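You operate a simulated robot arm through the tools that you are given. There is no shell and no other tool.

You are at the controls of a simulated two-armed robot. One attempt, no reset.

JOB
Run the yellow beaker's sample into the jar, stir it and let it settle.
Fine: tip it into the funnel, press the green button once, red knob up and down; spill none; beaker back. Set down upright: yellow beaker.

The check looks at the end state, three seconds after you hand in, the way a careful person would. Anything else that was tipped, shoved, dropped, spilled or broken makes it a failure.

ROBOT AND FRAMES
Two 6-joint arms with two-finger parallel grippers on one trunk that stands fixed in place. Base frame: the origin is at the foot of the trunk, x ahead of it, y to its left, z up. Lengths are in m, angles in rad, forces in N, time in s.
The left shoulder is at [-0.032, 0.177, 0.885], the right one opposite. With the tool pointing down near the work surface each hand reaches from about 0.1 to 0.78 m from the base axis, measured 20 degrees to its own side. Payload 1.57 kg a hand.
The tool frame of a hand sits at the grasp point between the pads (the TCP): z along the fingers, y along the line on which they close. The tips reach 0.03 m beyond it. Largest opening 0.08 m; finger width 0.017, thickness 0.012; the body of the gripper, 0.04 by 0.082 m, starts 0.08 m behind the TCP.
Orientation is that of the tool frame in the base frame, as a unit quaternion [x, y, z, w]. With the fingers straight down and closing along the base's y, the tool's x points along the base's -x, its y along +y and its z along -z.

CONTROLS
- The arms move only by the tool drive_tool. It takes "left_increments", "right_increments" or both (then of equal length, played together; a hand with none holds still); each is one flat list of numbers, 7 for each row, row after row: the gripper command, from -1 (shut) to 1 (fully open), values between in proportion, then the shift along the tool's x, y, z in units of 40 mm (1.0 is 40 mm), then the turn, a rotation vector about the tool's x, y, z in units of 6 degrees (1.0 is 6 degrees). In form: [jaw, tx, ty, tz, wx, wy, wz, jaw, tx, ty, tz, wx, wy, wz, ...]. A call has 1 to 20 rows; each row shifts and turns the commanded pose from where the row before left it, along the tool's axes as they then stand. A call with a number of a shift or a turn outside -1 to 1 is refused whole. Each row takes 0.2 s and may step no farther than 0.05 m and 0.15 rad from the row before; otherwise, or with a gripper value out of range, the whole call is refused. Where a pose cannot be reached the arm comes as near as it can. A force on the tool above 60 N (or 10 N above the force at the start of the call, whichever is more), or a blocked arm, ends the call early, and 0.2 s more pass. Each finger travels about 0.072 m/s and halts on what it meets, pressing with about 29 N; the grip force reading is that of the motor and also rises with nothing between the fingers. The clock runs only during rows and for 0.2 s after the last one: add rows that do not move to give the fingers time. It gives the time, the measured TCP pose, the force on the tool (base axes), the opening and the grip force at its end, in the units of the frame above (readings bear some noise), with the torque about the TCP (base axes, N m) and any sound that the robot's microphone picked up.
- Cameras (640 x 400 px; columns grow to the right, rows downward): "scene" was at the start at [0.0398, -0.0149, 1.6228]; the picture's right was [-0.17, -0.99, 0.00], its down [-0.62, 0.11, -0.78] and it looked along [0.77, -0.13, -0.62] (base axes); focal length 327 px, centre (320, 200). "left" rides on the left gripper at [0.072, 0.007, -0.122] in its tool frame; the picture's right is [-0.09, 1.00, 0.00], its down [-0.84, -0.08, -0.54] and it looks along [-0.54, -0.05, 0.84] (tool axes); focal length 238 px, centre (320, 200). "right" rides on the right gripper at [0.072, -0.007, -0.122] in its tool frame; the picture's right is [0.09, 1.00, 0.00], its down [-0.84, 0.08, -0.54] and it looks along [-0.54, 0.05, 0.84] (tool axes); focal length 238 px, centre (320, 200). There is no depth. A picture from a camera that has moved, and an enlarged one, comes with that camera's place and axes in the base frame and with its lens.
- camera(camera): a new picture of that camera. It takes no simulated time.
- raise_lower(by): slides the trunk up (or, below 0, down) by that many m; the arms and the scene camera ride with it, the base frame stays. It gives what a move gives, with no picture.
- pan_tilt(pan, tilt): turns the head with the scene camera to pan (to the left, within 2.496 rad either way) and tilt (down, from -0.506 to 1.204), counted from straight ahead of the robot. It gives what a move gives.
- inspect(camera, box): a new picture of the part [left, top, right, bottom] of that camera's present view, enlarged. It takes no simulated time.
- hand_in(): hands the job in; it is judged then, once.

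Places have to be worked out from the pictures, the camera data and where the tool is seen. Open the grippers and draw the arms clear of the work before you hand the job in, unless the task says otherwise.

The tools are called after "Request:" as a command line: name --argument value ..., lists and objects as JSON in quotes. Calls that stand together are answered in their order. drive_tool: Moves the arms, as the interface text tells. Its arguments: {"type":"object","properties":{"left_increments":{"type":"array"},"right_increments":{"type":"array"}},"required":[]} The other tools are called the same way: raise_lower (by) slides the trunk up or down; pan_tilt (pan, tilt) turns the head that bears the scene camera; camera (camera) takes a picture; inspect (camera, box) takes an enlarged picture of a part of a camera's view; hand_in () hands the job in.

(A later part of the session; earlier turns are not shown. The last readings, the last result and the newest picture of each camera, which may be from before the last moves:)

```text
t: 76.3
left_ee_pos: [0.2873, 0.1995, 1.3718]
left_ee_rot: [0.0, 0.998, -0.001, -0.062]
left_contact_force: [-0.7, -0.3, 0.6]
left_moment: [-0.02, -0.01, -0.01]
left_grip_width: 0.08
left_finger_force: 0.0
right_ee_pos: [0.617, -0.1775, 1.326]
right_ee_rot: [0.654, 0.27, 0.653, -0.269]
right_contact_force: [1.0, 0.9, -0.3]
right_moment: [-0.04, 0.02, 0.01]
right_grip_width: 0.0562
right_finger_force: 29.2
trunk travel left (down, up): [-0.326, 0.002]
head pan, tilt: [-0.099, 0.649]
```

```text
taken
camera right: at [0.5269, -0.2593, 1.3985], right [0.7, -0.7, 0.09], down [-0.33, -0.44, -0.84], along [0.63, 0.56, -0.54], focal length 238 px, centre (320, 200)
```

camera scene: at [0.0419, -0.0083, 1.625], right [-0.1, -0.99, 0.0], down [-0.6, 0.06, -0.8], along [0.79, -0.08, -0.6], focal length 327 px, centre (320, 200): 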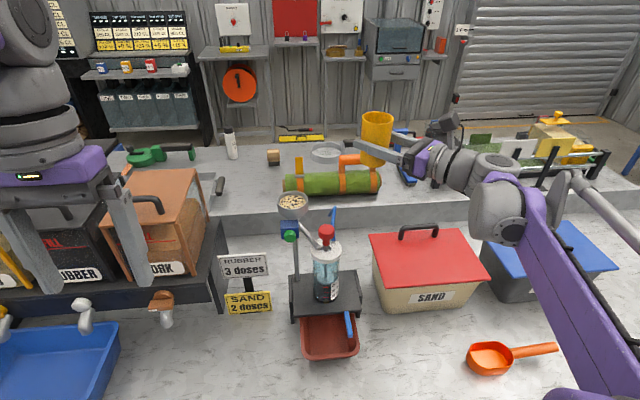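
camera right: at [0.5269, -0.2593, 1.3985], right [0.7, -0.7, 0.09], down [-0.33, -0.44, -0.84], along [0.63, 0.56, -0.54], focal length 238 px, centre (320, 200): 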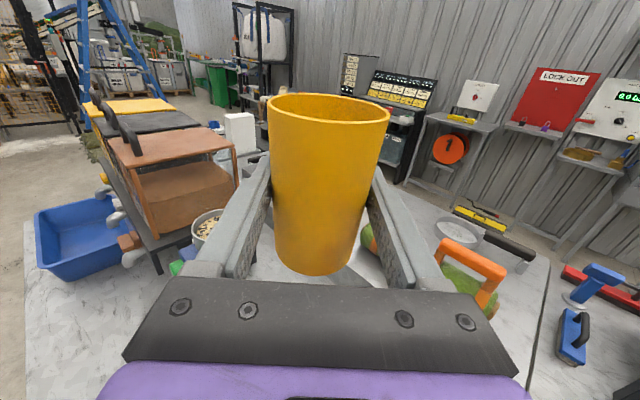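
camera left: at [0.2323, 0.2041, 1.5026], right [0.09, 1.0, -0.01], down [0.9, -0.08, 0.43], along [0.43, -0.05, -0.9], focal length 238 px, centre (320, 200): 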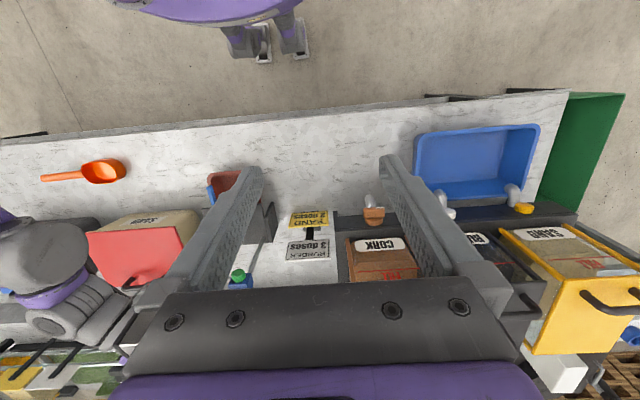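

The beaker is upright in the hand and the funnel still holds the sample. I carry it back over its original spot at z≈1.2 and undo the yaw.

Request:
drive_tool --right_increments '[-1, -0.315, -0.214, -0.56, 0, 0, 0, -1, -0.315, -0.214, -0.56, 0, 0, 0, -1, -0.315, -0.214, -0.56, 0, 0, 0, -1, -0.315, -0.214, -0.56, 0, 0, 0, -1, -0.315, -0.214, -0.56, 0, 0, 0, -1, -0.315, -0.214, -0.56, 0, 0, 0, -1, -0.315, -0.214, -0.56, 0, 0, 0, -1, -0.315, -0.214, -0.56, 0, 0, 0, -1, -0.315, -0.214, -0.56, 0, 0, 0, -1, -0.315, -0.214, -0.56, 0, 0, 0, -1, 0, 0, 0, -0.9375, 0, 0, -1, 0, 0, 0, -0.9375, 0, 0, -1, 0, 0, 0, -0.9375, 0, 0, -1, 0, 0, 0, -0.9375, 0, 0, -1, 0, 0, 0, -0.9375, 0, 0, -1, 0, 0, 0, -0.9375, 0, 0, -1, 0, 0, 0, -0.9375, 0, 0, -1, 0, 0, 0, -0.9375, 0, 0, -1, 0, 0, 0, 0, 0, 0]'

Request:
camera --camera "scene"

```text
t: 80.3
left_ee_pos: [0.2889, 0.1989, 1.3718]
left_ee_rot: [0.0, 0.998, 0.0, -0.063]
left_contact_force: [-0.1, 0.0, 0.8]
left_moment: [0.01, -0.04, 0.0]
left_grip_width: 0.0801
left_finger_force: 0.0
right_ee_pos: [0.4001, -0.2733, 1.2007]
right_ee_rot: [0.707, 0.001, 0.707, 0.0]
right_contact_force: [-0.3, -0.1, -1.7]
right_moment: [-0.01, -0.03, 0.01]
right_grip_width: 0.0564
right_finger_force: 29.1
trunk travel left (down, up): [-0.326, 0.002]
head pan, tilt: [-0.099, 0.649]
```

```text
taken
camera scene: at [0.042, -0.009, 1.625], right [-0.1, -1.0, 0.0], down [-0.6, 0.06, -0.8], along [0.79, -0.08, -0.6], focal length 327 px, centre (320, 200)
```

scene: 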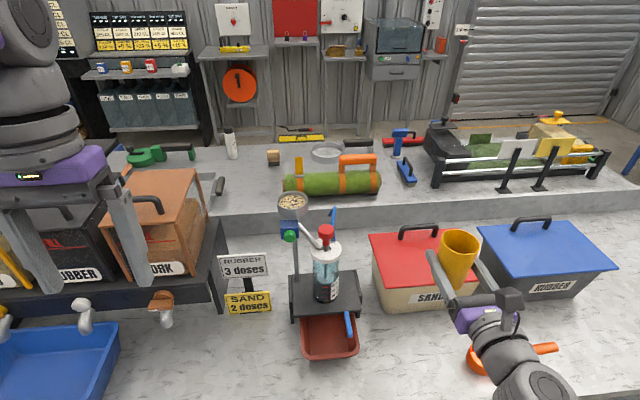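

Back over the home spot. I lower the trunk 0.23 m again, which puts the beaker base about 0.1 m above the bench.

Request:
raise_lower --by -0.23

Request:
camera --camera "right"

```text
t: 82.8
left_ee_pos: [0.2877, 0.1981, 1.1427]
left_ee_rot: [0.0, 0.998, -0.001, -0.062]
left_contact_force: [-0.1, 0.1, 0.6]
left_moment: [0.0, 0.0, 0.02]
left_grip_width: 0.0801
left_finger_force: 0.0
right_ee_pos: [0.3993, -0.2739, 0.9717]
right_ee_rot: [0.707, 0.001, 0.707, 0.0]
right_contact_force: [0.8, -0.9, -1.5]
right_moment: [-0.02, 0.0, 0.0]
right_grip_width: 0.0562
right_finger_force: 28.9
trunk travel left (down, up): [-0.096, 0.232]
head pan, tilt: [-0.099, 0.649]
```

```text
taken
camera right: at [0.2784, -0.2683, 1.0436], right [0.0, -1.0, 0.09], down [-0.54, -0.08, -0.84], along [0.84, -0.05, -0.54], focal length 238 px, centre (320, 200)
```

right: 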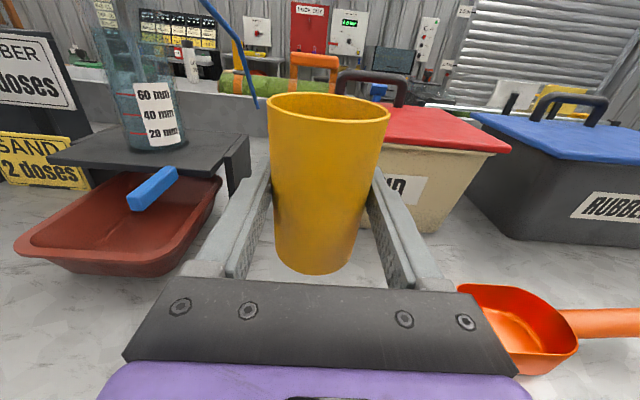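

I make the small correction to the original spot and descend to just above the bench.

Request:
drive_tool --right_increments '[-1, -0.31, 0.03, -0.015, 0, 0, 0, -1, -0.31, 0.03, -0.015, 0, 0, 0, -1, -0.35, 0, 0, 0, 0, 0, -1, -0.4, 0, 0, 0, 0, 0, -1, -0.4, 0, 0, 0, 0, 0, -1, -0.3, 0, 0, 0, 0, 0, -1, -0.2, 0, 0, 0, 0, 0, -1, -0.15, 0, 0, 0, 0, 0, -1, -0.05, 0, 0, 0, 0, 0, -1, 0, 0, 0, 0, 0, 0]'

Request:
camera --camera "right"

```text
t: 85.0
left_ee_pos: [0.287, 0.1973, 1.1436]
left_ee_rot: [0.0, 0.998, 0.001, -0.063]
left_contact_force: [0.3, -0.4, -0.2]
left_moment: [0.03, 0.0, -0.01]
left_grip_width: 0.0802
left_finger_force: 0.1
right_ee_pos: [0.3994, -0.2771, 0.8742]
right_ee_rot: [0.707, 0.001, 0.707, 0.0]
right_contact_force: [0.6, 0.6, -2.1]
right_moment: [0.01, -0.02, -0.02]
right_grip_width: 0.0559
right_finger_force: 29.3
trunk travel left (down, up): [-0.096, 0.232]
head pan, tilt: [-0.099, 0.649]
```

```text
taken
camera right: at [0.2775, -0.2712, 0.9455], right [0.0, -1.0, 0.09], down [-0.54, -0.08, -0.84], along [0.84, -0.05, -0.54], focal length 238 px, centre (320, 200)
```

right: 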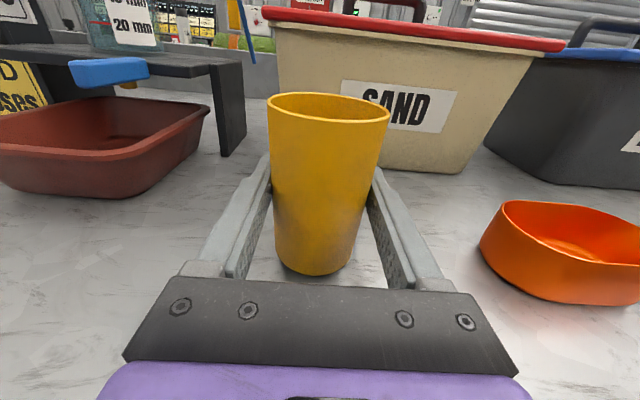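

About 6 mm remain to the original grasp height. I lower in 1 mm steps and watch the vertical force.

Request:
drive_tool --right_increments '[-1, -0.03, 0, 0, 0, 0, 0, -1, -0.03, 0, 0, 0, 0, 0, -1, -0.03, 0, 0, 0, 0, 0, -1, -0.03, 0, 0, 0, 0, 0, -1, 0, 0, 0, 0, 0, 0]'

```text
t: 86.2
left_ee_pos: [0.2879, 0.1992, 1.1422]
left_ee_rot: [-0.001, 0.998, 0.0, -0.062]
left_contact_force: [-0.2, -0.4, 0.1]
left_moment: [-0.02, -0.01, -0.02]
left_grip_width: 0.0799
left_finger_force: 0.0
right_ee_pos: [0.3988, -0.2773, 0.8676]
right_ee_rot: [0.708, 0.002, 0.707, 0.0]
right_contact_force: [0.1, 0.0, -0.9]
right_moment: [-0.03, 0.01, 0.01]
right_grip_width: 0.056
right_finger_force: 29.5
trunk travel left (down, up): [-0.096, 0.232]
head pan, tilt: [-0.099, 0.649]
```

Request:
drive_tool --right_increments '[-1, -0.03, 0, 0, 0, 0, 0, -1, 0, 0, 0, 0, 0, 0]'

Request:
inspect --camera "right" --box '[250, 220, 390, 300]'

```text
t: 86.8
left_ee_pos: [0.2878, 0.1988, 1.1421]
left_ee_rot: [0.0, 0.998, 0.0, -0.062]
left_contact_force: [-0.1, 0.0, -1.8]
left_moment: [0.02, 0.0, -0.01]
left_grip_width: 0.0801
left_finger_force: 0.0
right_ee_pos: [0.399, -0.2778, 0.8674]
right_ee_rot: [0.707, 0.001, 0.707, 0.0]
right_contact_force: [0.4, -1.4, 3.9]
right_moment: [-0.06, 0.07, 0.03]
right_grip_width: 0.0562
right_finger_force: 29.1
trunk travel left (down, up): [-0.096, 0.232]
head pan, tilt: [-0.099, 0.649]
```

```text
4.57 times, centred on (320, 260) of right
camera zoom: at [0.2776, -0.271, 0.9392], right [0.0, -1.0, 0.09], down [-0.54, -0.08, -0.84], along [0.84, -0.05, -0.54], focal length 1090 px, centre (320, -74)
```

zoom: 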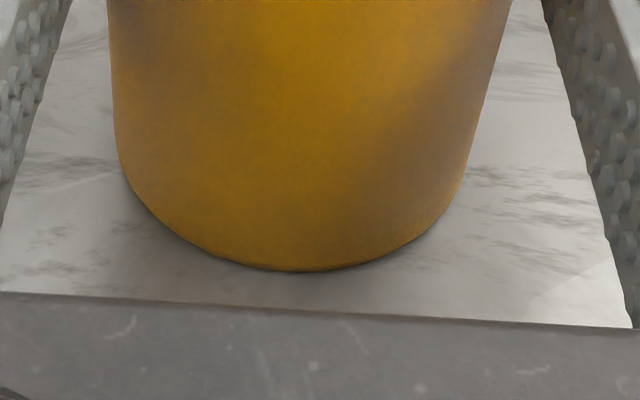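

Contact is felt (+3.9 N), so the beaker is on the bench. I open the fingers gradually.

Request:
drive_tool --right_increments '[0.4, 0, 0, 0, 0, 0, 0, 0.45, 0, 0, 0, 0, 0, 0, 0.5, 0, 0, 0, 0, 0, 0, 0.6, 0, 0, 0, 0, 0, 0, 0.8, 0, 0, 0, 0, 0, 0, 1, 0, 0, 0, 0, 0, 0, 1, 0, 0, 0, 0, 0, 0]'

Request:
camera --camera "right"

```text
t: 88.3
left_ee_pos: [0.2886, 0.1978, 1.1429]
left_ee_rot: [0.0, 0.998, 0.0, -0.063]
left_contact_force: [-1.3, -0.3, -0.1]
left_moment: [0.0, 0.02, 0.02]
left_grip_width: 0.0802
left_finger_force: 0.3
right_ee_pos: [0.3998, -0.2762, 0.8667]
right_ee_rot: [0.707, 0.0, 0.707, 0.0]
right_contact_force: [0.0, 0.0, -0.1]
right_moment: [0.02, 0.02, -0.01]
right_grip_width: 0.0801
right_finger_force: 0.0
trunk travel left (down, up): [-0.096, 0.232]
head pan, tilt: [-0.099, 0.649]
```

```text
taken
camera right: at [0.2777, -0.2709, 0.9391], right [0.0, -1.0, 0.09], down [-0.54, -0.08, -0.84], along [0.84, -0.05, -0.54], focal length 238 px, centre (320, 200)
```

right: 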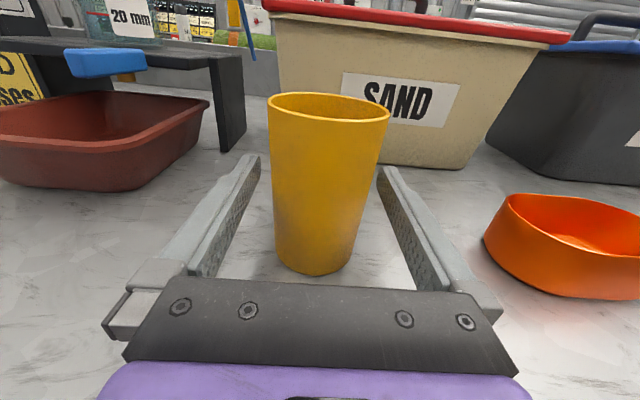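

The beaker stands upright at its original place, free of both fingers. I raise the right hand straight up clear of it.

Request:
drive_tool --right_increments '[1, 0.2, 0, 0, 0, 0, 0, 1, 0.4, 0, 0, 0, 0, 0, 1, 0.5, 0, 0, 0, 0, 0, 1, 0.6, 0, 0, 0, 0, 0, 1, 0.6, 0, 0, 0, 0, 0, 1, 0.7, 0, 0, 0, 0, 0, 1, 0.7, 0, 0, 0, 0, 0, 1, 0, 0, 0, 0, 0, 0]'

Request:
raise_lower --by 0.23

Request:
camera --camera "scene"

```text
t: 90.2
left_ee_pos: [0.2881, 0.1975, 1.1426]
left_ee_rot: [0.0, 0.998, 0.0, -0.063]
left_contact_force: [-0.3, 0.4, -0.7]
left_moment: [-0.01, -0.01, -0.02]
left_grip_width: 0.0799
left_finger_force: 0.1
right_ee_pos: [0.398, -0.2771, 1.0127]
right_ee_rot: [0.707, 0.001, 0.707, 0.0]
right_contact_force: [0.2, 0.3, 0.4]
right_moment: [0.02, -0.01, 0.03]
right_grip_width: 0.0801
right_finger_force: 0.2
trunk travel left (down, up): [-0.096, 0.232]
head pan, tilt: [-0.099, 0.649]
```

```text
t: 92.6
left_ee_pos: [0.2876, 0.1982, 1.373]
left_ee_rot: [0.0, 0.998, -0.001, -0.063]
left_contact_force: [-1.0, 0.0, 0.5]
left_moment: [-0.03, 0.0, 0.02]
left_grip_width: 0.0797
left_finger_force: 0.0
right_ee_pos: [0.3981, -0.2764, 1.2444]
right_ee_rot: [0.707, 0.001, 0.707, 0.0]
right_contact_force: [-0.1, -0.2, 0.9]
right_moment: [0.01, -0.05, 0.01]
right_grip_width: 0.0802
right_finger_force: 0.1
trunk travel left (down, up): [-0.326, 0.002]
head pan, tilt: [-0.099, 0.649]
```

```text
taken
camera scene: at [0.0408, -0.0088, 1.625], right [-0.1, -1.0, 0.0], down [-0.6, 0.06, -0.8], along [0.79, -0.08, -0.6], focal length 327 px, centre (320, 200)
```

scene: 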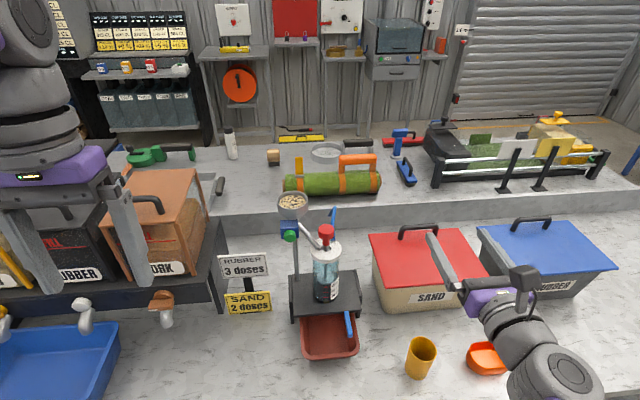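

Right arm is clear and the beaker is back. For the button I use the left hand with closed fingers, pointing forward and slightly right. First I bring it forward and pitch it toward horizontal in free air.

Request:
drive_tool --left_increments '[-1, -0.66, -0.4, 0.36, 0, 0, 0, -1, -0.66, -0.4, 0.36, 0, 0, 0, -1, -0.66, -0.4, 0.36, 0, 0, 0, -1, -0.66, -0.4, 0.36, 0, 0, 0, -1, -0.66, -0.4, 0.36, 0, 0, 0, -1, 0, 0, 0, 0, -1, 0, -1, 0, 0, 0, 0, -1, 0, -1, 0, 0, 0, 0, -1, 0, -1, 0, 0, 0, 0, -1, 0, -1, 0, 0, 0, 0, -1, 0, -1, 0, 0, 0, 0, -1, 0, -1, 0, 0, 0, 0, -1, 0, -1, 0, 0, 0, 0, -1, 0, -1, 0, 0, 0, 0, -1, 0, -1, 0, 0, 0, 0, -1, 0, -1, 0, 0, 0, 0, -1, 0, -1, 0, 0, 0, 0, -1, 0, -1, 0, 0, 0, 0, -1, 0]'

Request:
camera --camera "scene"

```text
t: 96.4
left_ee_pos: [0.4089, 0.1182, 1.2851]
left_ee_rot: [0.0, 0.814, 0.0, 0.58]
left_contact_force: [0.4, 0.4, 0.0]
left_moment: [-0.02, -0.01, -0.02]
left_grip_width: 0.0
left_finger_force: 21.1
right_ee_pos: [0.3982, -0.2765, 1.2445]
right_ee_rot: [0.707, 0.001, 0.707, 0.0]
right_contact_force: [-0.7, -0.7, -0.5]
right_moment: [0.0, -0.01, -0.02]
right_grip_width: 0.0801
right_finger_force: 0.2
trunk travel left (down, up): [-0.326, 0.002]
head pan, tilt: [-0.099, 0.649]
```

```text
taken
camera scene: at [0.0413, -0.0087, 1.625], right [-0.1, -1.0, 0.0], down [-0.6, 0.06, -0.8], along [0.79, -0.08, -0.6], focal length 327 px, centre (320, 200)
```

scene: 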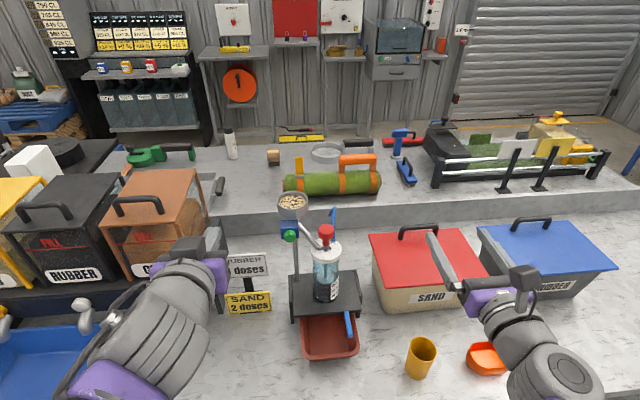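

The left hand is 19° below horizontal. I finish pitching it level and yaw it 20° to the right.

Request:
drive_tool --left_increments '[-1, 0, 0, 0, 0, -0.8, 0, -1, 0, 0, 0, 0, -0.8, 0, -1, 0, 0, 0, 0, -0.8, 0, -1, 0, 0, 0, 0, -0.78, 0, -1, 0, 0, 0, 0.8333, 0, 0, -1, 0, 0, 0, 0.8333, 0, 0, -1, 0, 0, 0, 0.8333, 0, 0, -1, 0, 0, 0, 0.8333, 0, 0, -1, 0, 0, 0, 0, 0, 0]'

Request:
camera --camera "left"

```text
t: 98.4
left_ee_pos: [0.4105, 0.1178, 1.2678]
left_ee_rot: [0.097, 0.728, -0.105, 0.671]
left_contact_force: [0.2, 0.4, -0.1]
left_moment: [-0.03, 0.02, 0.0]
left_grip_width: 0.0
left_finger_force: 21.5
left hand out of reach, approached as far as the arm can: row 6, 7, 8
right_ee_pos: [0.3979, -0.2769, 1.2438]
right_ee_rot: [0.707, 0.001, 0.707, 0.001]
right_contact_force: [-0.5, 0.4, 0.4]
right_moment: [-0.01, -0.01, -0.04]
right_grip_width: 0.0802
right_finger_force: 0.2
trunk travel left (down, up): [-0.326, 0.002]
head pan, tilt: [-0.099, 0.649]
```

```text
taken
camera left: at [0.2903, 0.1569, 1.2054], right [0.29, 0.96, 0.07], down [-0.47, 0.08, 0.88], along [0.83, -0.29, 0.47], focal length 238 px, centre (320, 200)
```

left: 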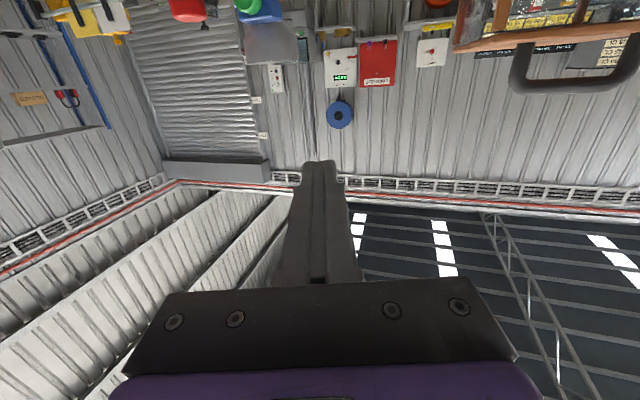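

The left hand reached yaw ≈ -16.5° and 4.5° pitch down, which is good enough to press with. I move it to about 4 cm in front of the button.

Request:
drive_tool --left_increments '[-1, 0.379, -0.1975, 0.359, 0, 0, 0, -1, 0.379, -0.1975, 0.359, 0, 0, 0, -1, 0.379, -0.1975, 0.359, 0, 0, 0, -1, 0.379, -0.1975, 0.359, 0, 0, 0, -1, 0.379, -0.1975, 0.359, 0, 0, 0, -1, 0.379, -0.1975, 0.359, 0, 0, 0, -1, 0.379, -0.1975, 0.359, 0, 0, 0, -1, 0.379, -0.1975, 0.359, 0, 0, 0, -1, 0, 0, 0, 0, 0, 0]'

Request:
camera --camera "scene"

Request:
camera --camera "left"

```text
t: 100.4
left_ee_pos: [0.4916, 0.0286, 1.1425]
left_ee_rot: [0.098, 0.728, -0.106, 0.67]
left_contact_force: [0.5, -0.1, 0.6]
left_moment: [0.0, 0.02, -0.03]
left_grip_width: 0.0002
left_finger_force: 21.7
left hand out of reach, approached as far as the arm can: row 8
right_ee_pos: [0.398, -0.2753, 1.2451]
right_ee_rot: [0.707, 0.001, 0.707, 0.001]
right_contact_force: [0.2, 0.0, 0.3]
right_moment: [-0.04, 0.01, 0.02]
right_grip_width: 0.0799
right_finger_force: 0.1
trunk travel left (down, up): [-0.326, 0.002]
head pan, tilt: [-0.099, 0.649]
```

```text
taken
camera scene: at [0.0412, -0.0087, 1.625], right [-0.1, -1.0, 0.0], down [-0.6, 0.06, -0.8], along [0.79, -0.08, -0.6], focal length 327 px, centre (320, 200)
```

scene: 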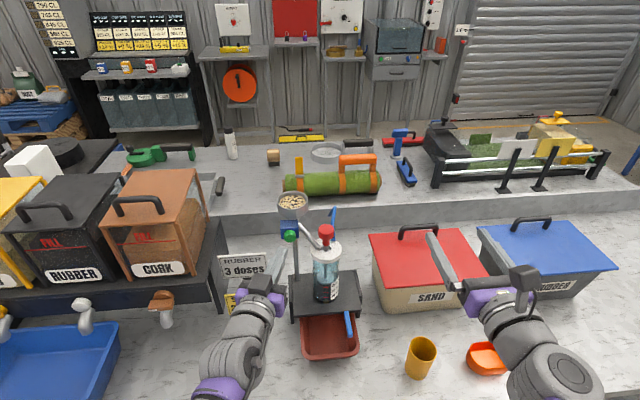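

```text
taken
camera left: at [0.3714, 0.0682, 1.0809], right [0.29, 0.95, 0.07], down [-0.47, 0.08, 0.88], along [0.83, -0.29, 0.47], focal length 238 px, centre (320, 200)
```

left: 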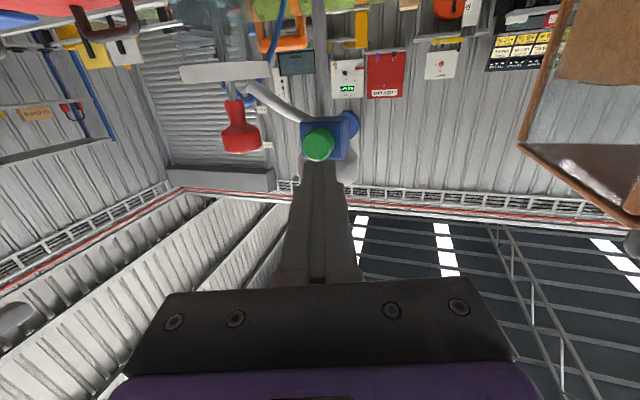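

The fingertips are close to the button and nearly aligned. I zoom in with the left and scene cameras to check the alignment.

Request:
inspect --camera "left" --box '[260, 100, 380, 190]'

Request:
inspect --camera "scene" --box '[240, 180, 360, 310]'

```text
4.44 times, centred on (320, 145) of left
camera zoom: at [0.3714, 0.0682, 1.0809], right [0.29, 0.95, 0.07], down [-0.47, 0.08, 0.88], along [0.83, -0.29, 0.47], focal length 1059 px, centre (320, 444)
```

zoom: 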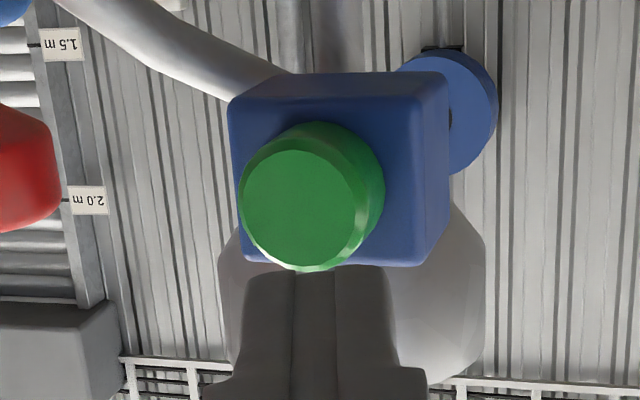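

```text
3.08 times, centred on (300, 245) of scene
camera zoom: at [0.0412, -0.0087, 1.625], right [-0.1, -1.0, 0.0], down [-0.6, 0.06, -0.8], along [0.79, -0.08, -0.6], focal length 1008 px, centre (382, 62)
```

zoom: 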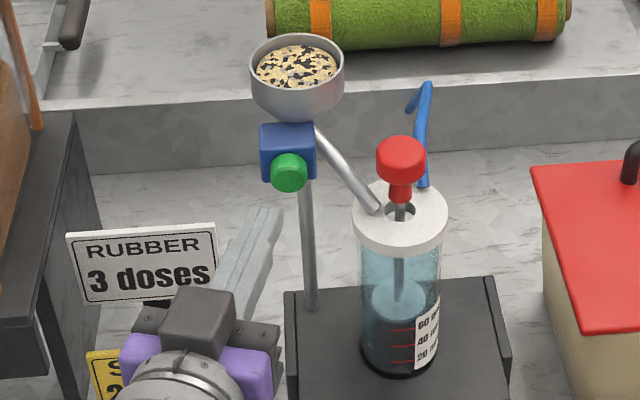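

The tool axis meets the button face within about 3 mm, with a gap of about 4 cm. I advance 3 cm straight ahead, then will go in small steps.

Request:
drive_tool --left_increments '[-1, 0, 0, 0.2, 0, 0, 0, -1, 0, 0, 0.2, 0, 0, 0, -1, 0, 0, 0.2, 0, 0, 0, -1, 0, 0, 0.15, 0, 0, 0, -1, 0, 0, 0, 0, 0, 0]'

Request:
inspect --camera "left" --box '[260, 90, 380, 180]'

Request:
inspect --camera "scene" --box '[240, 180, 360, 310]'

```text
t: 101.6
left_ee_pos: [0.52, 0.0202, 1.1395]
left_ee_rot: [0.097, 0.728, -0.105, 0.67]
left_contact_force: [0.2, 0.1, -0.6]
left_moment: [-0.02, 0.02, -0.03]
left_grip_width: 0.0
left_finger_force: 21.5
right_ee_pos: [0.3991, -0.2774, 1.2428]
right_ee_rot: [0.707, 0.0, 0.707, 0.001]
right_contact_force: [-0.5, 0.1, -0.6]
right_moment: [-0.02, 0.02, 0.0]
right_grip_width: 0.08
right_finger_force: 0.2
trunk travel left (down, up): [-0.326, 0.002]
head pan, tilt: [-0.099, 0.649]
```

```text
4.44 times, centred on (320, 135) of left
camera zoom: at [0.3993, 0.0608, 1.0781], right [0.29, 0.95, 0.07], down [-0.47, 0.08, 0.88], along [0.83, -0.29, 0.47], focal length 1059 px, centre (320, 489)
```

zoom: 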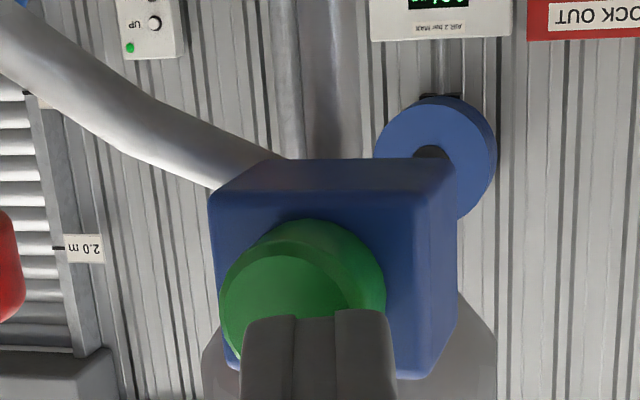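

```text
3.08 times, centred on (300, 245) of scene
camera zoom: at [0.0414, -0.0088, 1.625], right [-0.1, -1.0, 0.0], down [-0.6, 0.06, -0.8], along [0.79, -0.08, -0.6], focal length 1008 px, centre (382, 62)
```

zoom: 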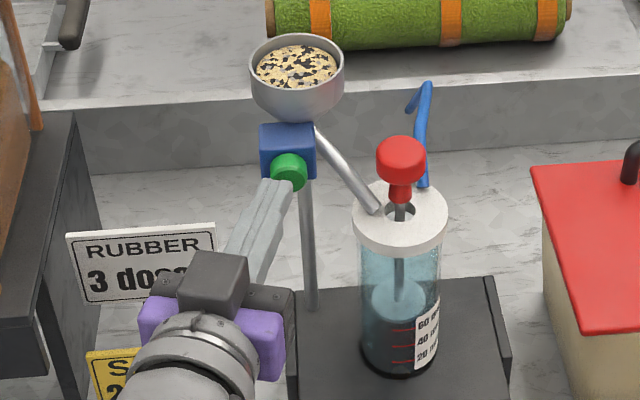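

Aligned, with about 1 cm to go. I advance in 2 mm steps, watching force and sound.

Request:
drive_tool --left_increments '[-1, 0, 0, 0.05, 0, 0, 0, -1, 0, 0, 0.05, 0, 0, 0, -1, 0, 0, 0.05, 0, 0, 0, -1, 0, 0, 0.05, 0, 0, 0]'

```text
t: 102.6
left_ee_pos: [0.5274, 0.0175, 1.1406]
left_ee_rot: [0.098, 0.728, -0.106, 0.67]
left_contact_force: [-2.6, 0.9, -0.3]
left_moment: [-0.01, 0.01, -0.02]
left_grip_width: 0.0
left_finger_force: 21.5
right_ee_pos: [0.3971, -0.2769, 1.2442]
right_ee_rot: [0.707, 0.001, 0.707, 0.0]
right_contact_force: [0.0, 0.1, -0.2]
right_moment: [-0.04, 0.04, -0.02]
right_grip_width: 0.08
right_finger_force: 0.1
trunk travel left (down, up): [-0.326, 0.002]
head pan, tilt: [-0.099, 0.649]
heard: click
```

A click was heard with a light contact of 2.6 N, so the button has registered. I look at the funnel before backing straight off.

Request:
inspect --camera "scene" --box '[240, 180, 360, 310]'

Request:
inspect --camera "left" --box '[260, 90, 380, 180]'

```text
3.08 times, centred on (300, 245) of scene
camera zoom: at [0.0411, -0.0088, 1.625], right [-0.1, -1.0, 0.0], down [-0.6, 0.06, -0.8], along [0.79, -0.08, -0.6], focal length 1008 px, centre (382, 62)
```

zoom: 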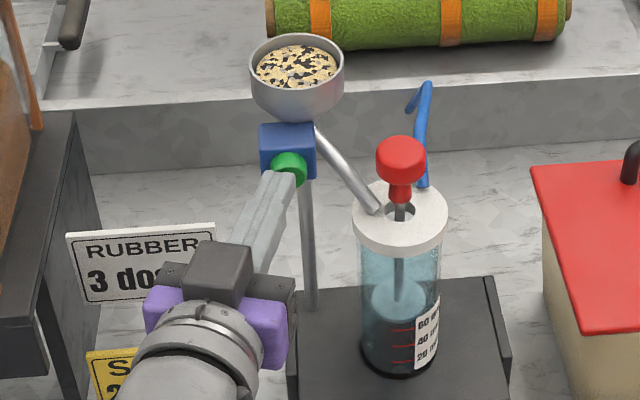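

```text
4.44 times, centred on (320, 135) of left
camera zoom: at [0.4062, 0.0586, 1.0788], right [0.29, 0.95, 0.07], down [-0.47, 0.08, 0.88], along [0.83, -0.29, 0.47], focal length 1059 px, centre (320, 489)
```

zoom: 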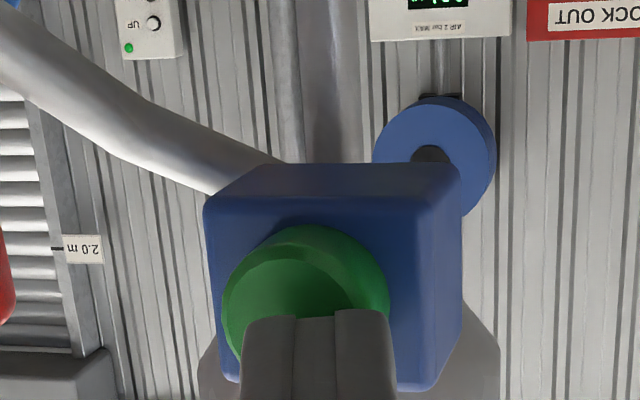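

The funnel hasn't visibly changed yet, so I hold a moment and look again.

Request:
drive_tool --left_increments '[-1, 0, 0, 0, 0, 0, 0, -1, 0, 0, 0, 0, 0, 0]'

Request:
inspect --camera "scene" --box '[240, 180, 360, 310]'

```text
t: 103.2
left_ee_pos: [0.5264, 0.0182, 1.1411]
left_ee_rot: [0.098, 0.728, -0.105, 0.67]
left_contact_force: [-2.5, 0.6, 0.1]
left_moment: [0.02, 0.0, 0.03]
left_grip_width: 0.0
left_finger_force: 21.5
right_ee_pos: [0.3989, -0.278, 1.2455]
right_ee_rot: [0.707, 0.001, 0.707, 0.0]
right_contact_force: [0.6, 0.5, -0.9]
right_moment: [-0.01, -0.01, -0.01]
right_grip_width: 0.08
right_finger_force: 0.2
trunk travel left (down, up): [-0.326, 0.002]
head pan, tilt: [-0.099, 0.649]
```

```text
3.08 times, centred on (300, 245) of scene
camera zoom: at [0.0411, -0.0087, 1.625], right [-0.1, -1.0, 0.0], down [-0.6, 0.06, -0.8], along [0.79, -0.08, -0.6], focal length 1008 px, centre (382, 62)
```

zoom: 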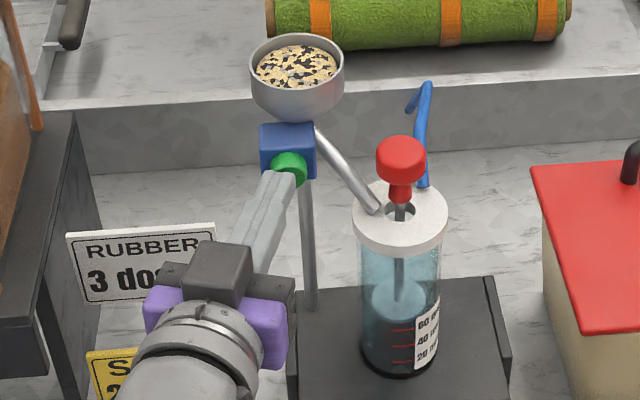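

Steady light contact and no flow. Pressing further without releasing remains one single press, so I push on by small steps to be sure it is fully in.

Request:
drive_tool --left_increments '[-1, 0, 0, 0.04, 0, 0, 0, -1, 0, 0, 0.04, 0, 0, 0]'

Request:
inspect --camera "scene" --box '[240, 180, 360, 310]'

```text
t: 103.8
left_ee_pos: [0.5296, 0.0184, 1.1405]
left_ee_rot: [0.098, 0.728, -0.106, 0.67]
left_contact_force: [-5.1, 2.6, -0.3]
left_moment: [0.01, 0.05, 0.08]
left_grip_width: 0.0001
left_finger_force: 21.4
right_ee_pos: [0.3968, -0.2761, 1.2442]
right_ee_rot: [0.707, 0.0, 0.707, 0.001]
right_contact_force: [0.2, 0.0, -0.1]
right_moment: [0.0, -0.01, -0.02]
right_grip_width: 0.0801
right_finger_force: 0.0
trunk travel left (down, up): [-0.326, 0.002]
head pan, tilt: [-0.099, 0.649]
```

```text
3.08 times, centred on (300, 245) of scene
camera zoom: at [0.0408, -0.0084, 1.625], right [-0.1, -1.0, 0.0], down [-0.6, 0.06, -0.8], along [0.79, -0.08, -0.6], focal length 1008 px, centre (382, 62)
```

zoom: 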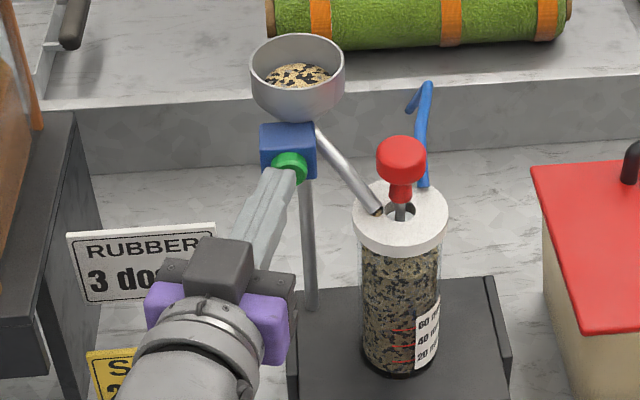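

The funnel is now draining into the jar, so the press worked. I back straight off the button.

Request:
drive_tool --left_increments '[-1, 0, 0, -0.2, 0, 0, 0, -1, 0, 0, -0.4, 0, 0, 0, -1, 0, 0, -0.5, 0, 0, 0, -1, 0, 0, -0.5, 0, 0, 0, -1, 0, 0, -0.4, 0, 0, 0, -1, 0, 0, 0, 0, 0, 0]'

Request:
inspect --camera "scene" --box '[240, 180, 360, 310]'

```text
t: 105.2
left_ee_pos: [0.4517, 0.0401, 1.1458]
left_ee_rot: [0.097, 0.728, -0.104, 0.671]
left_contact_force: [-0.7, -0.2, 0.5]
left_moment: [0.03, 0.01, 0.0]
left_grip_width: 0.0
left_finger_force: 21.6
right_ee_pos: [0.3986, -0.2763, 1.2439]
right_ee_rot: [0.708, 0.002, 0.707, 0.0]
right_contact_force: [0.2, 0.1, -0.3]
right_moment: [0.01, -0.05, -0.01]
right_grip_width: 0.08
right_finger_force: 0.0
trunk travel left (down, up): [-0.326, 0.002]
head pan, tilt: [-0.099, 0.649]
```

```text
3.08 times, centred on (300, 245) of scene
camera zoom: at [0.0421, -0.009, 1.625], right [-0.1, -1.0, 0.0], down [-0.6, 0.06, -0.8], along [0.79, -0.08, -0.6], focal length 1008 px, centre (382, 62)
```

zoom: 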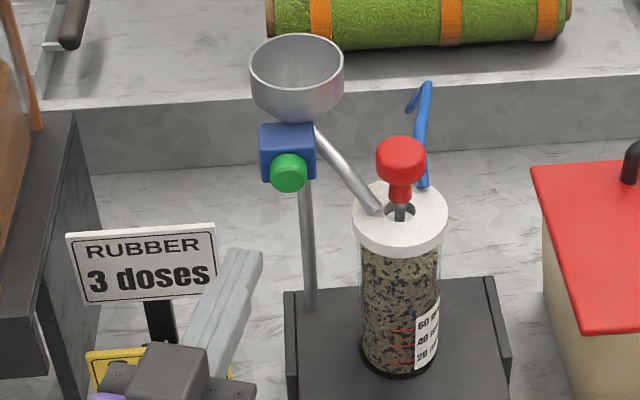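

The funnel is empty and the mixture is in the jar. Next is the knob: I retract the left hand up and left, and at the same time yaw the right hand 30° to the left in place.

Request:
drive_tool --left_increments '[-1, -0.5, 0.5, -0.3, 0, 0, 0, -1, -0.5, 0.5, -0.3, 0, 0, 0, -1, -0.5, 0.5, -0.3, 0, 0, 0, -1, -0.5, 0.5, -0.3, 0, 0, 0, -1, -0.5, 0.5, -0.2, 0, 0, 0, -1, -0.5, 0.5, 0, 0, 0, 0, -1, -0.5, 0.5, 0, 0, 0, 0, -1, 0, 0, 0, 0, 0, 0]' --right_increments '[1, 0, 0, 0, 0.714, 0, 0, 1, 0, 0, 0, 0.714, 0, 0, 1, 0, 0, 0, 0.714, 0, 0, 1, 0, 0, 0, 0.714, 0, 0, 1, 0, 0, 0, 0.714, 0, 0, 1, 0, 0, 0, 0.714, 0, 0, 0.5, 0, 0, 0, 0.716, 0, 0, 0.5, 0, 0, 0, 0, 0, 0]'

Request:
camera --camera "scene"

Request:
camera --camera "right"

```text
t: 107.0
left_ee_pos: [0.452, 0.1806, 1.2759]
left_ee_rot: [0.097, 0.728, -0.104, 0.671]
left_contact_force: [-0.3, -0.2, -0.1]
left_moment: [-0.04, 0.02, 0.01]
left_grip_width: 0.0
left_finger_force: 21.1
left hand out of reach, approached as far as the arm can: row 1
right_ee_pos: [0.3967, -0.2764, 1.2426]
right_ee_rot: [0.683, 0.183, 0.683, -0.183]
right_contact_force: [-0.8, -1.1, 0.0]
right_moment: [-0.05, 0.0, -0.02]
right_grip_width: 0.06
right_finger_force: 0.1
trunk travel left (down, up): [-0.326, 0.002]
head pan, tilt: [-0.099, 0.649]
```

```text
taken
camera scene: at [0.041, -0.0085, 1.625], right [-0.1, -1.0, 0.0], down [-0.6, 0.06, -0.8], along [0.79, -0.08, -0.6], focal length 327 px, centre (320, 200)
```

scene: 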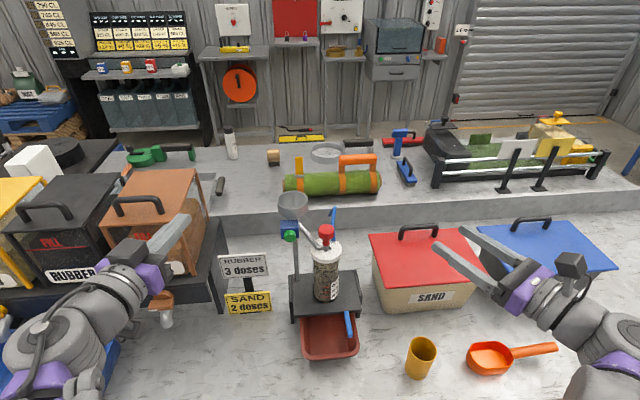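

```text
taken
camera right: at [0.2893, -0.3326, 1.3159], right [0.5, -0.86, 0.09], down [-0.43, -0.34, -0.84], along [0.75, 0.38, -0.54], focal length 238 px, centre (320, 200)
```

right: 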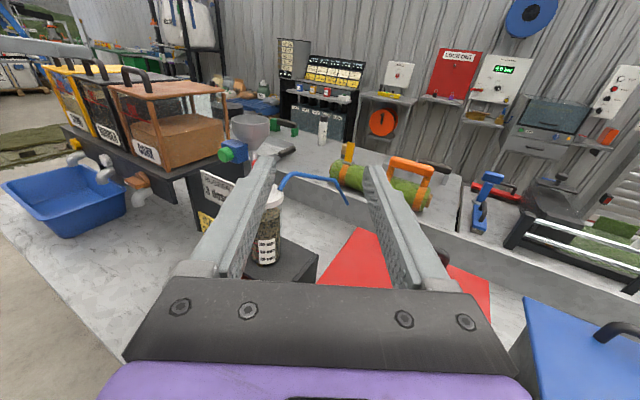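

The yaw is exact and the jaw is at 0.06. I bring the right hand to a pre-grasp about 8 cm behind the knob, level with its head.

Request:
drive_tool --right_increments '[0.5, -0.26, -0.231, 0.407, 0, 0, 0, 0.5, -0.26, -0.231, 0.407, 0, 0, 0, 0.5, -0.26, -0.231, 0.407, 0, 0, 0, 0.5, -0.26, -0.231, 0.407, 0, 0, 0, 0.5, -0.26, -0.231, 0.407, 0, 0, 0, 0.5, -0.26, -0.231, 0.407, 0, 0, 0, 0.5, -0.26, -0.231, 0.407, 0, 0, 0, 0.5, -0.26, -0.231, 0.407, 0, 0, 0, 0.5, -0.26, -0.231, 0.407, 0, 0, 0, 0.5, -0.26, -0.231, 0.407, 0, 0, 0, 0.5, 0, 0, 0, 0, 0, 0]'

Request:
camera --camera "right"

Request:
inspect --camera "scene" --box '[250, 180, 390, 320]'

```text
t: 109.4
left_ee_pos: [0.4517, 0.1804, 1.2762]
left_ee_rot: [0.097, 0.728, -0.104, 0.671]
left_contact_force: [0.2, 0.2, -0.5]
left_moment: [0.01, -0.02, 0.02]
left_grip_width: 0.0002
left_finger_force: 20.6
right_ee_pos: [0.4936, -0.1135, 1.1399]
right_ee_rot: [0.683, 0.184, 0.683, -0.183]
right_contact_force: [-0.6, 0.9, 0.6]
right_moment: [0.01, 0.0, 0.01]
right_grip_width: 0.06
right_finger_force: 0.0
trunk travel left (down, up): [-0.326, 0.002]
head pan, tilt: [-0.099, 0.649]
```

```text
taken
camera right: at [0.3846, -0.1691, 1.213], right [0.5, -0.86, 0.09], down [-0.43, -0.34, -0.84], along [0.75, 0.38, -0.54], focal length 238 px, centre (320, 200)
```

right: 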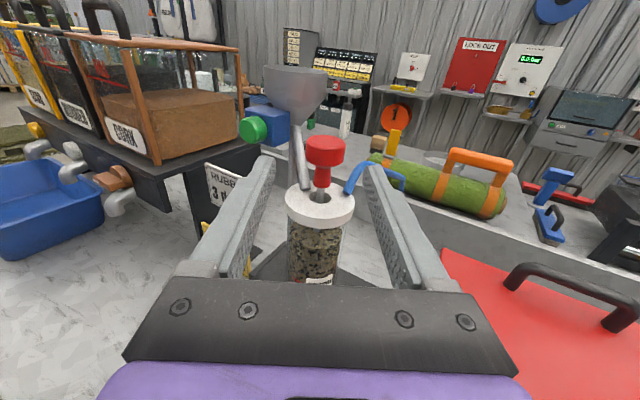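

```text
2.86 times, centred on (320, 250) of scene
camera zoom: at [0.0412, -0.0089, 1.625], right [-0.1, -1.0, 0.0], down [-0.6, 0.06, -0.8], along [0.79, -0.08, -0.6], focal length 936 px, centre (320, 57)
```

zoom: 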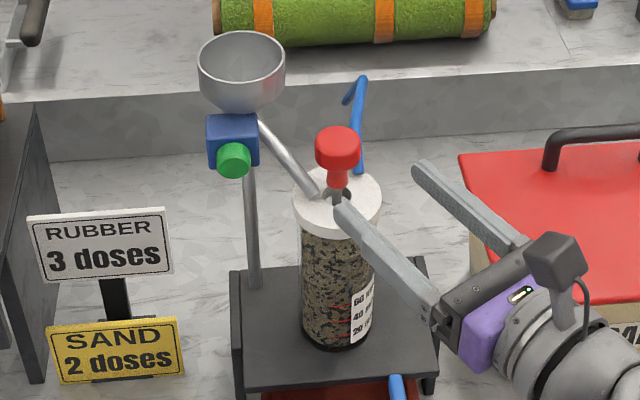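

The knob stands between the open fingers' paths. I zoom in to locate it precisely in the tool frame.

Request:
inspect --camera "right" --box '[260, 120, 390, 220]'

```text
4.00 times, centred on (325, 170) of right
camera zoom: at [0.3846, -0.1691, 1.213], right [0.5, -0.86, 0.09], down [-0.43, -0.34, -0.84], along [0.75, 0.38, -0.54], focal length 953 px, centre (300, 320)
```

zoom: 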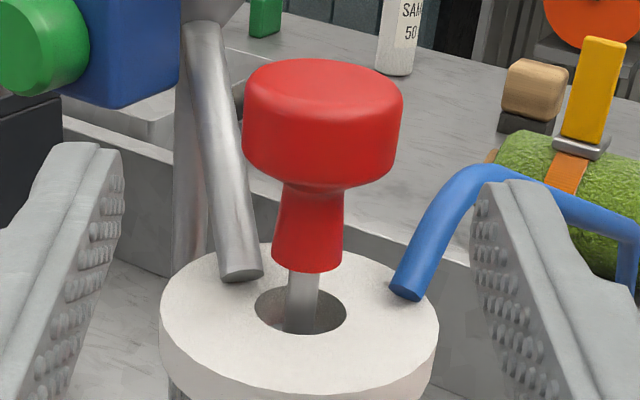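

In the tool frame the knob axis is 5 mm to the right and about 78 mm ahead, with its head's mid-height about 3 mm below the tool axis. The tube and blue pipe stay clear of the fingertips. I shift and advance about 7 cm so the fingers straddle the head.

Request:
drive_tool --right_increments '[0.5, -0.075, 0.125, 0, 0, 0, 0, 0.5, 0, 0, 0.3, 0, 0, 0, 0.5, 0, 0, 0.3, 0, 0, 0, 0.5, 0, 0, 0.3, 0, 0, 0, 0.5, 0, 0, 0.3, 0, 0, 0, 0.5, 0, 0, 0.3, 0, 0, 0, 0.5, 0, 0, 0.26, 0, 0, 0, 0.5, 0, 0, 0, 0, 0, 0]'

Request:
camera --camera "right"

Request:
inspect --camera "scene" --box '[250, 180, 390, 320]'

```text
t: 111.2
left_ee_pos: [0.4525, 0.1781, 1.2757]
left_ee_rot: [0.098, 0.728, -0.105, 0.671]
left_contact_force: [-0.5, -1.0, -0.4]
left_moment: [-0.04, 0.0, 0.0]
left_grip_width: 0.0
left_finger_force: 20.9
right_ee_pos: [0.5575, -0.0841, 1.1362]
right_ee_rot: [0.683, 0.185, 0.682, -0.183]
right_contact_force: [-0.2, -0.7, 0.1]
right_moment: [0.0, 0.02, 0.0]
right_grip_width: 0.0602
right_finger_force: 0.0
trunk travel left (down, up): [-0.326, 0.002]
head pan, tilt: [-0.099, 0.649]
```

```text
taken
camera right: at [0.4494, -0.1409, 1.2097], right [0.5, -0.86, 0.09], down [-0.43, -0.34, -0.84], along [0.75, 0.38, -0.54], focal length 238 px, centre (320, 200)
```

right: 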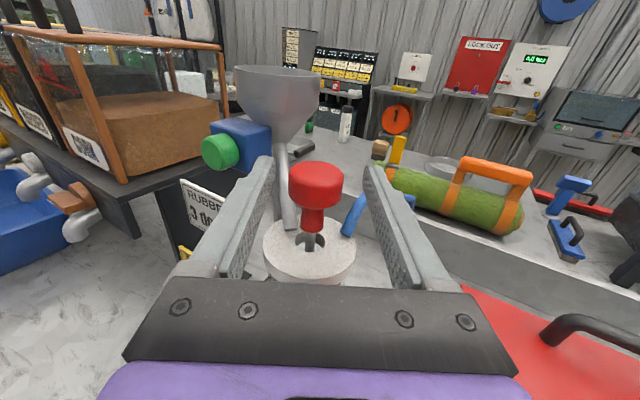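

```text
2.86 times, centred on (320, 250) of scene
camera zoom: at [0.0414, -0.0089, 1.625], right [-0.1, -1.0, 0.0], down [-0.6, 0.06, -0.8], along [0.79, -0.08, -0.6], focal length 936 px, centre (320, 57)
```

zoom: 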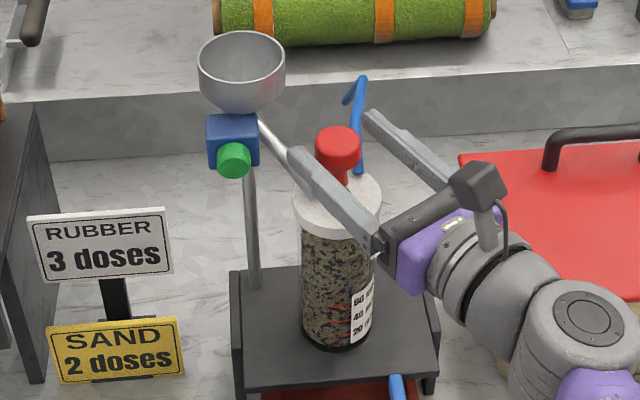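

The head is between the fingers, maybe 2–3 mm off centre. I zoom in to fine-tune before closing.

Request:
inspect --camera "right" --box '[230, 140, 410, 280]'

Request:
inspect --camera "scene" --box '[290, 205, 370, 265]'

```text
2.86 times, centred on (320, 210) of right
camera zoom: at [0.4494, -0.1409, 1.2097], right [0.5, -0.86, 0.09], down [-0.43, -0.34, -0.84], along [0.75, 0.38, -0.54], focal length 681 px, centre (320, 171)
```

zoom: 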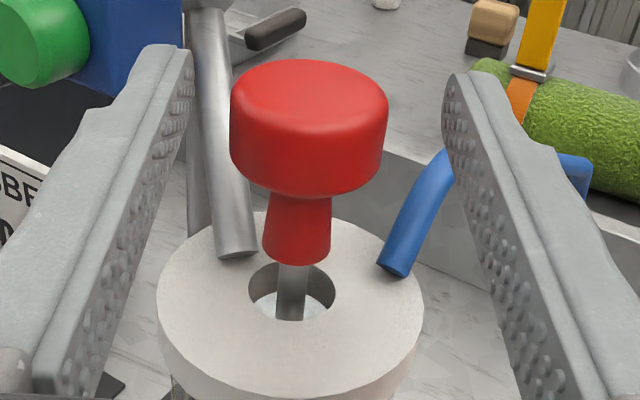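

```text
6.67 times, centred on (330, 235) of scene
camera zoom: at [0.0414, -0.0089, 1.625], right [-0.1, -1.0, 0.0], down [-0.6, 0.06, -0.8], along [0.79, -0.08, -0.6], focal length 2183 px, centre (253, -33)
```

zoom: 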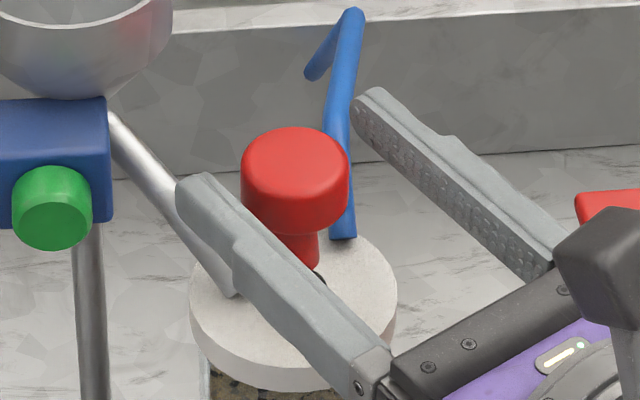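

I fine-adjust by 2.5 mm left and 3 mm up, and then close gently on the knob head.

Request:
drive_tool --right_increments '[0.5, 0.075, -0.0625, 0, 0, 0, 0, 0.5, 0, 0, 0, 0, 0, 0, 0.2, 0, 0, 0, 0, 0, 0, 0, 0, 0, 0, 0, 0, 0, -0.3, 0, 0, 0, 0, 0, 0, -1, 0, 0, 0, 0, 0, 0, -1, 0, 0, 0, 0, 0, 0]'

Request:
inspect --camera "right" --box '[230, 140, 410, 280]'

Request:
inspect --camera "scene" --box '[260, 180, 380, 280]'

```text
t: 112.8
left_ee_pos: [0.453, 0.1803, 1.2769]
left_ee_rot: [0.097, 0.728, -0.104, 0.671]
left_contact_force: [0.2, -0.3, -0.5]
left_moment: [0.03, 0.02, 0.02]
left_grip_width: 0.0
left_finger_force: 21.6
right_ee_pos: [0.5563, -0.0815, 1.1405]
right_ee_rot: [0.683, 0.184, 0.682, -0.183]
right_contact_force: [2.8, -2.7, 2.4]
right_moment: [0.13, 0.1, -0.1]
right_grip_width: 0.0335
right_finger_force: 41.4
trunk travel left (down, up): [-0.326, 0.002]
head pan, tilt: [-0.099, 0.649]
```

```text
2.86 times, centred on (320, 210) of right
camera zoom: at [0.4489, -0.1384, 1.2125], right [0.5, -0.86, 0.09], down [-0.43, -0.34, -0.84], along [0.75, 0.38, -0.54], focal length 681 px, centre (320, 171)
```

zoom: 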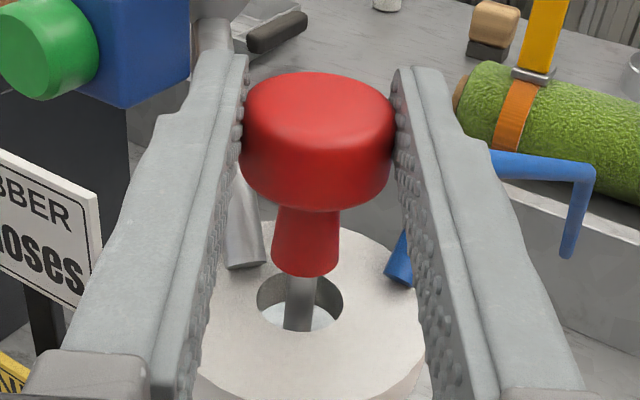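

```text
4.00 times, centred on (320, 230) of scene
camera zoom: at [0.0418, -0.0093, 1.625], right [-0.1, -1.0, 0.0], down [-0.6, 0.06, -0.8], along [0.79, -0.08, -0.6], focal length 1310 px, centre (320, 80)
```

zoom: 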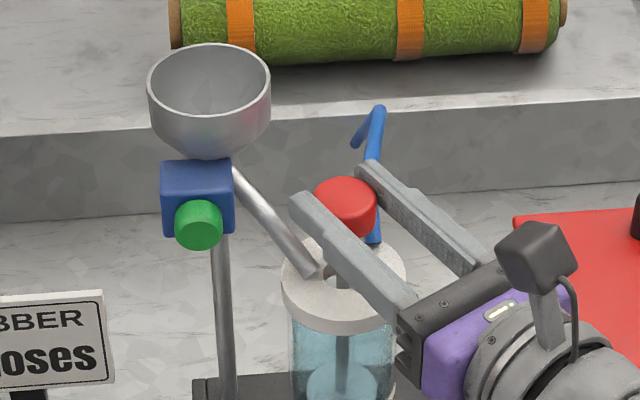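

The knob head is gripped at width 0.0335. I begin lifting it in small steps, watching the force.

Request:
drive_tool --right_increments '[-1, 0.1, 0, 0, 0, 0, 0, -1, 0.15, 0, 0, 0, 0, 0, -1, 0.15, 0, 0, 0, 0, 0, -1, 0.1, 0, 0, 0, 0, 0]'

Request:
inspect --camera "scene" --box '[260, 200, 400, 320]'

```text
t: 113.8
left_ee_pos: [0.4541, 0.1791, 1.2747]
left_ee_rot: [0.097, 0.729, -0.104, 0.67]
left_contact_force: [-0.1, -0.9, -0.9]
left_moment: [0.03, 0.02, 0.01]
left_grip_width: 0.0
left_finger_force: 21.5
right_ee_pos: [0.5563, -0.0828, 1.1576]
right_ee_rot: [0.684, 0.184, 0.682, -0.183]
right_contact_force: [10.1, -2.3, -1.9]
right_moment: [0.26, -0.02, -0.41]
right_grip_width: 0.0334
right_finger_force: 41.8
trunk travel left (down, up): [-0.326, 0.002]
head pan, tilt: [-0.099, 0.649]
```

```text
3.33 times, centred on (330, 260) of scene
camera zoom: at [0.0436, -0.0095, 1.625], right [-0.1, -1.0, 0.0], down [-0.6, 0.06, -0.8], along [0.79, -0.08, -0.61], focal length 1092 px, centre (287, 0)
```

zoom: 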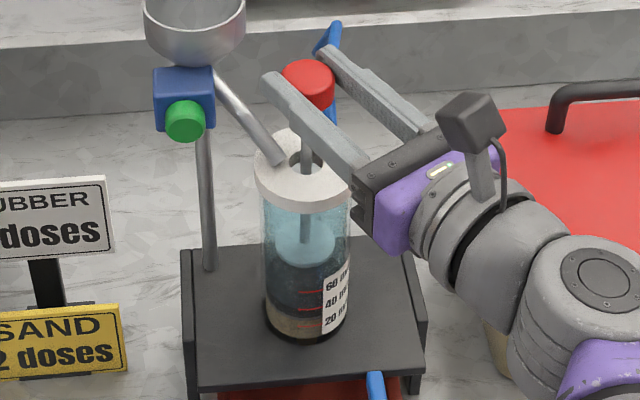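

The knob is rising freely (about 2 cm) while the jar stays put, but there is a 10 N sideways force. I nudge the hand about 2 mm forward to relieve it before lifting more.

Request:
drive_tool --right_increments '[-1, 0, 0.02, 0.035, 0, 0, 0, -1, 0, 0, 0, 0, 0, 0]'

```text
t: 114.4
left_ee_pos: [0.4527, 0.1799, 1.2747]
left_ee_rot: [0.097, 0.728, -0.104, 0.671]
left_contact_force: [-0.1, 0.0, -0.1]
left_moment: [0.03, 0.02, -0.01]
left_grip_width: 0.0002
left_finger_force: 21.6
right_ee_pos: [0.5573, -0.0834, 1.1588]
right_ee_rot: [0.684, 0.183, 0.683, -0.182]
right_contact_force: [0.3, -4.6, -2.3]
right_moment: [-0.19, 0.81, -0.04]
right_grip_width: 0.0331
right_finger_force: 40.9
trunk travel left (down, up): [-0.326, 0.002]
head pan, tilt: [-0.099, 0.649]
```

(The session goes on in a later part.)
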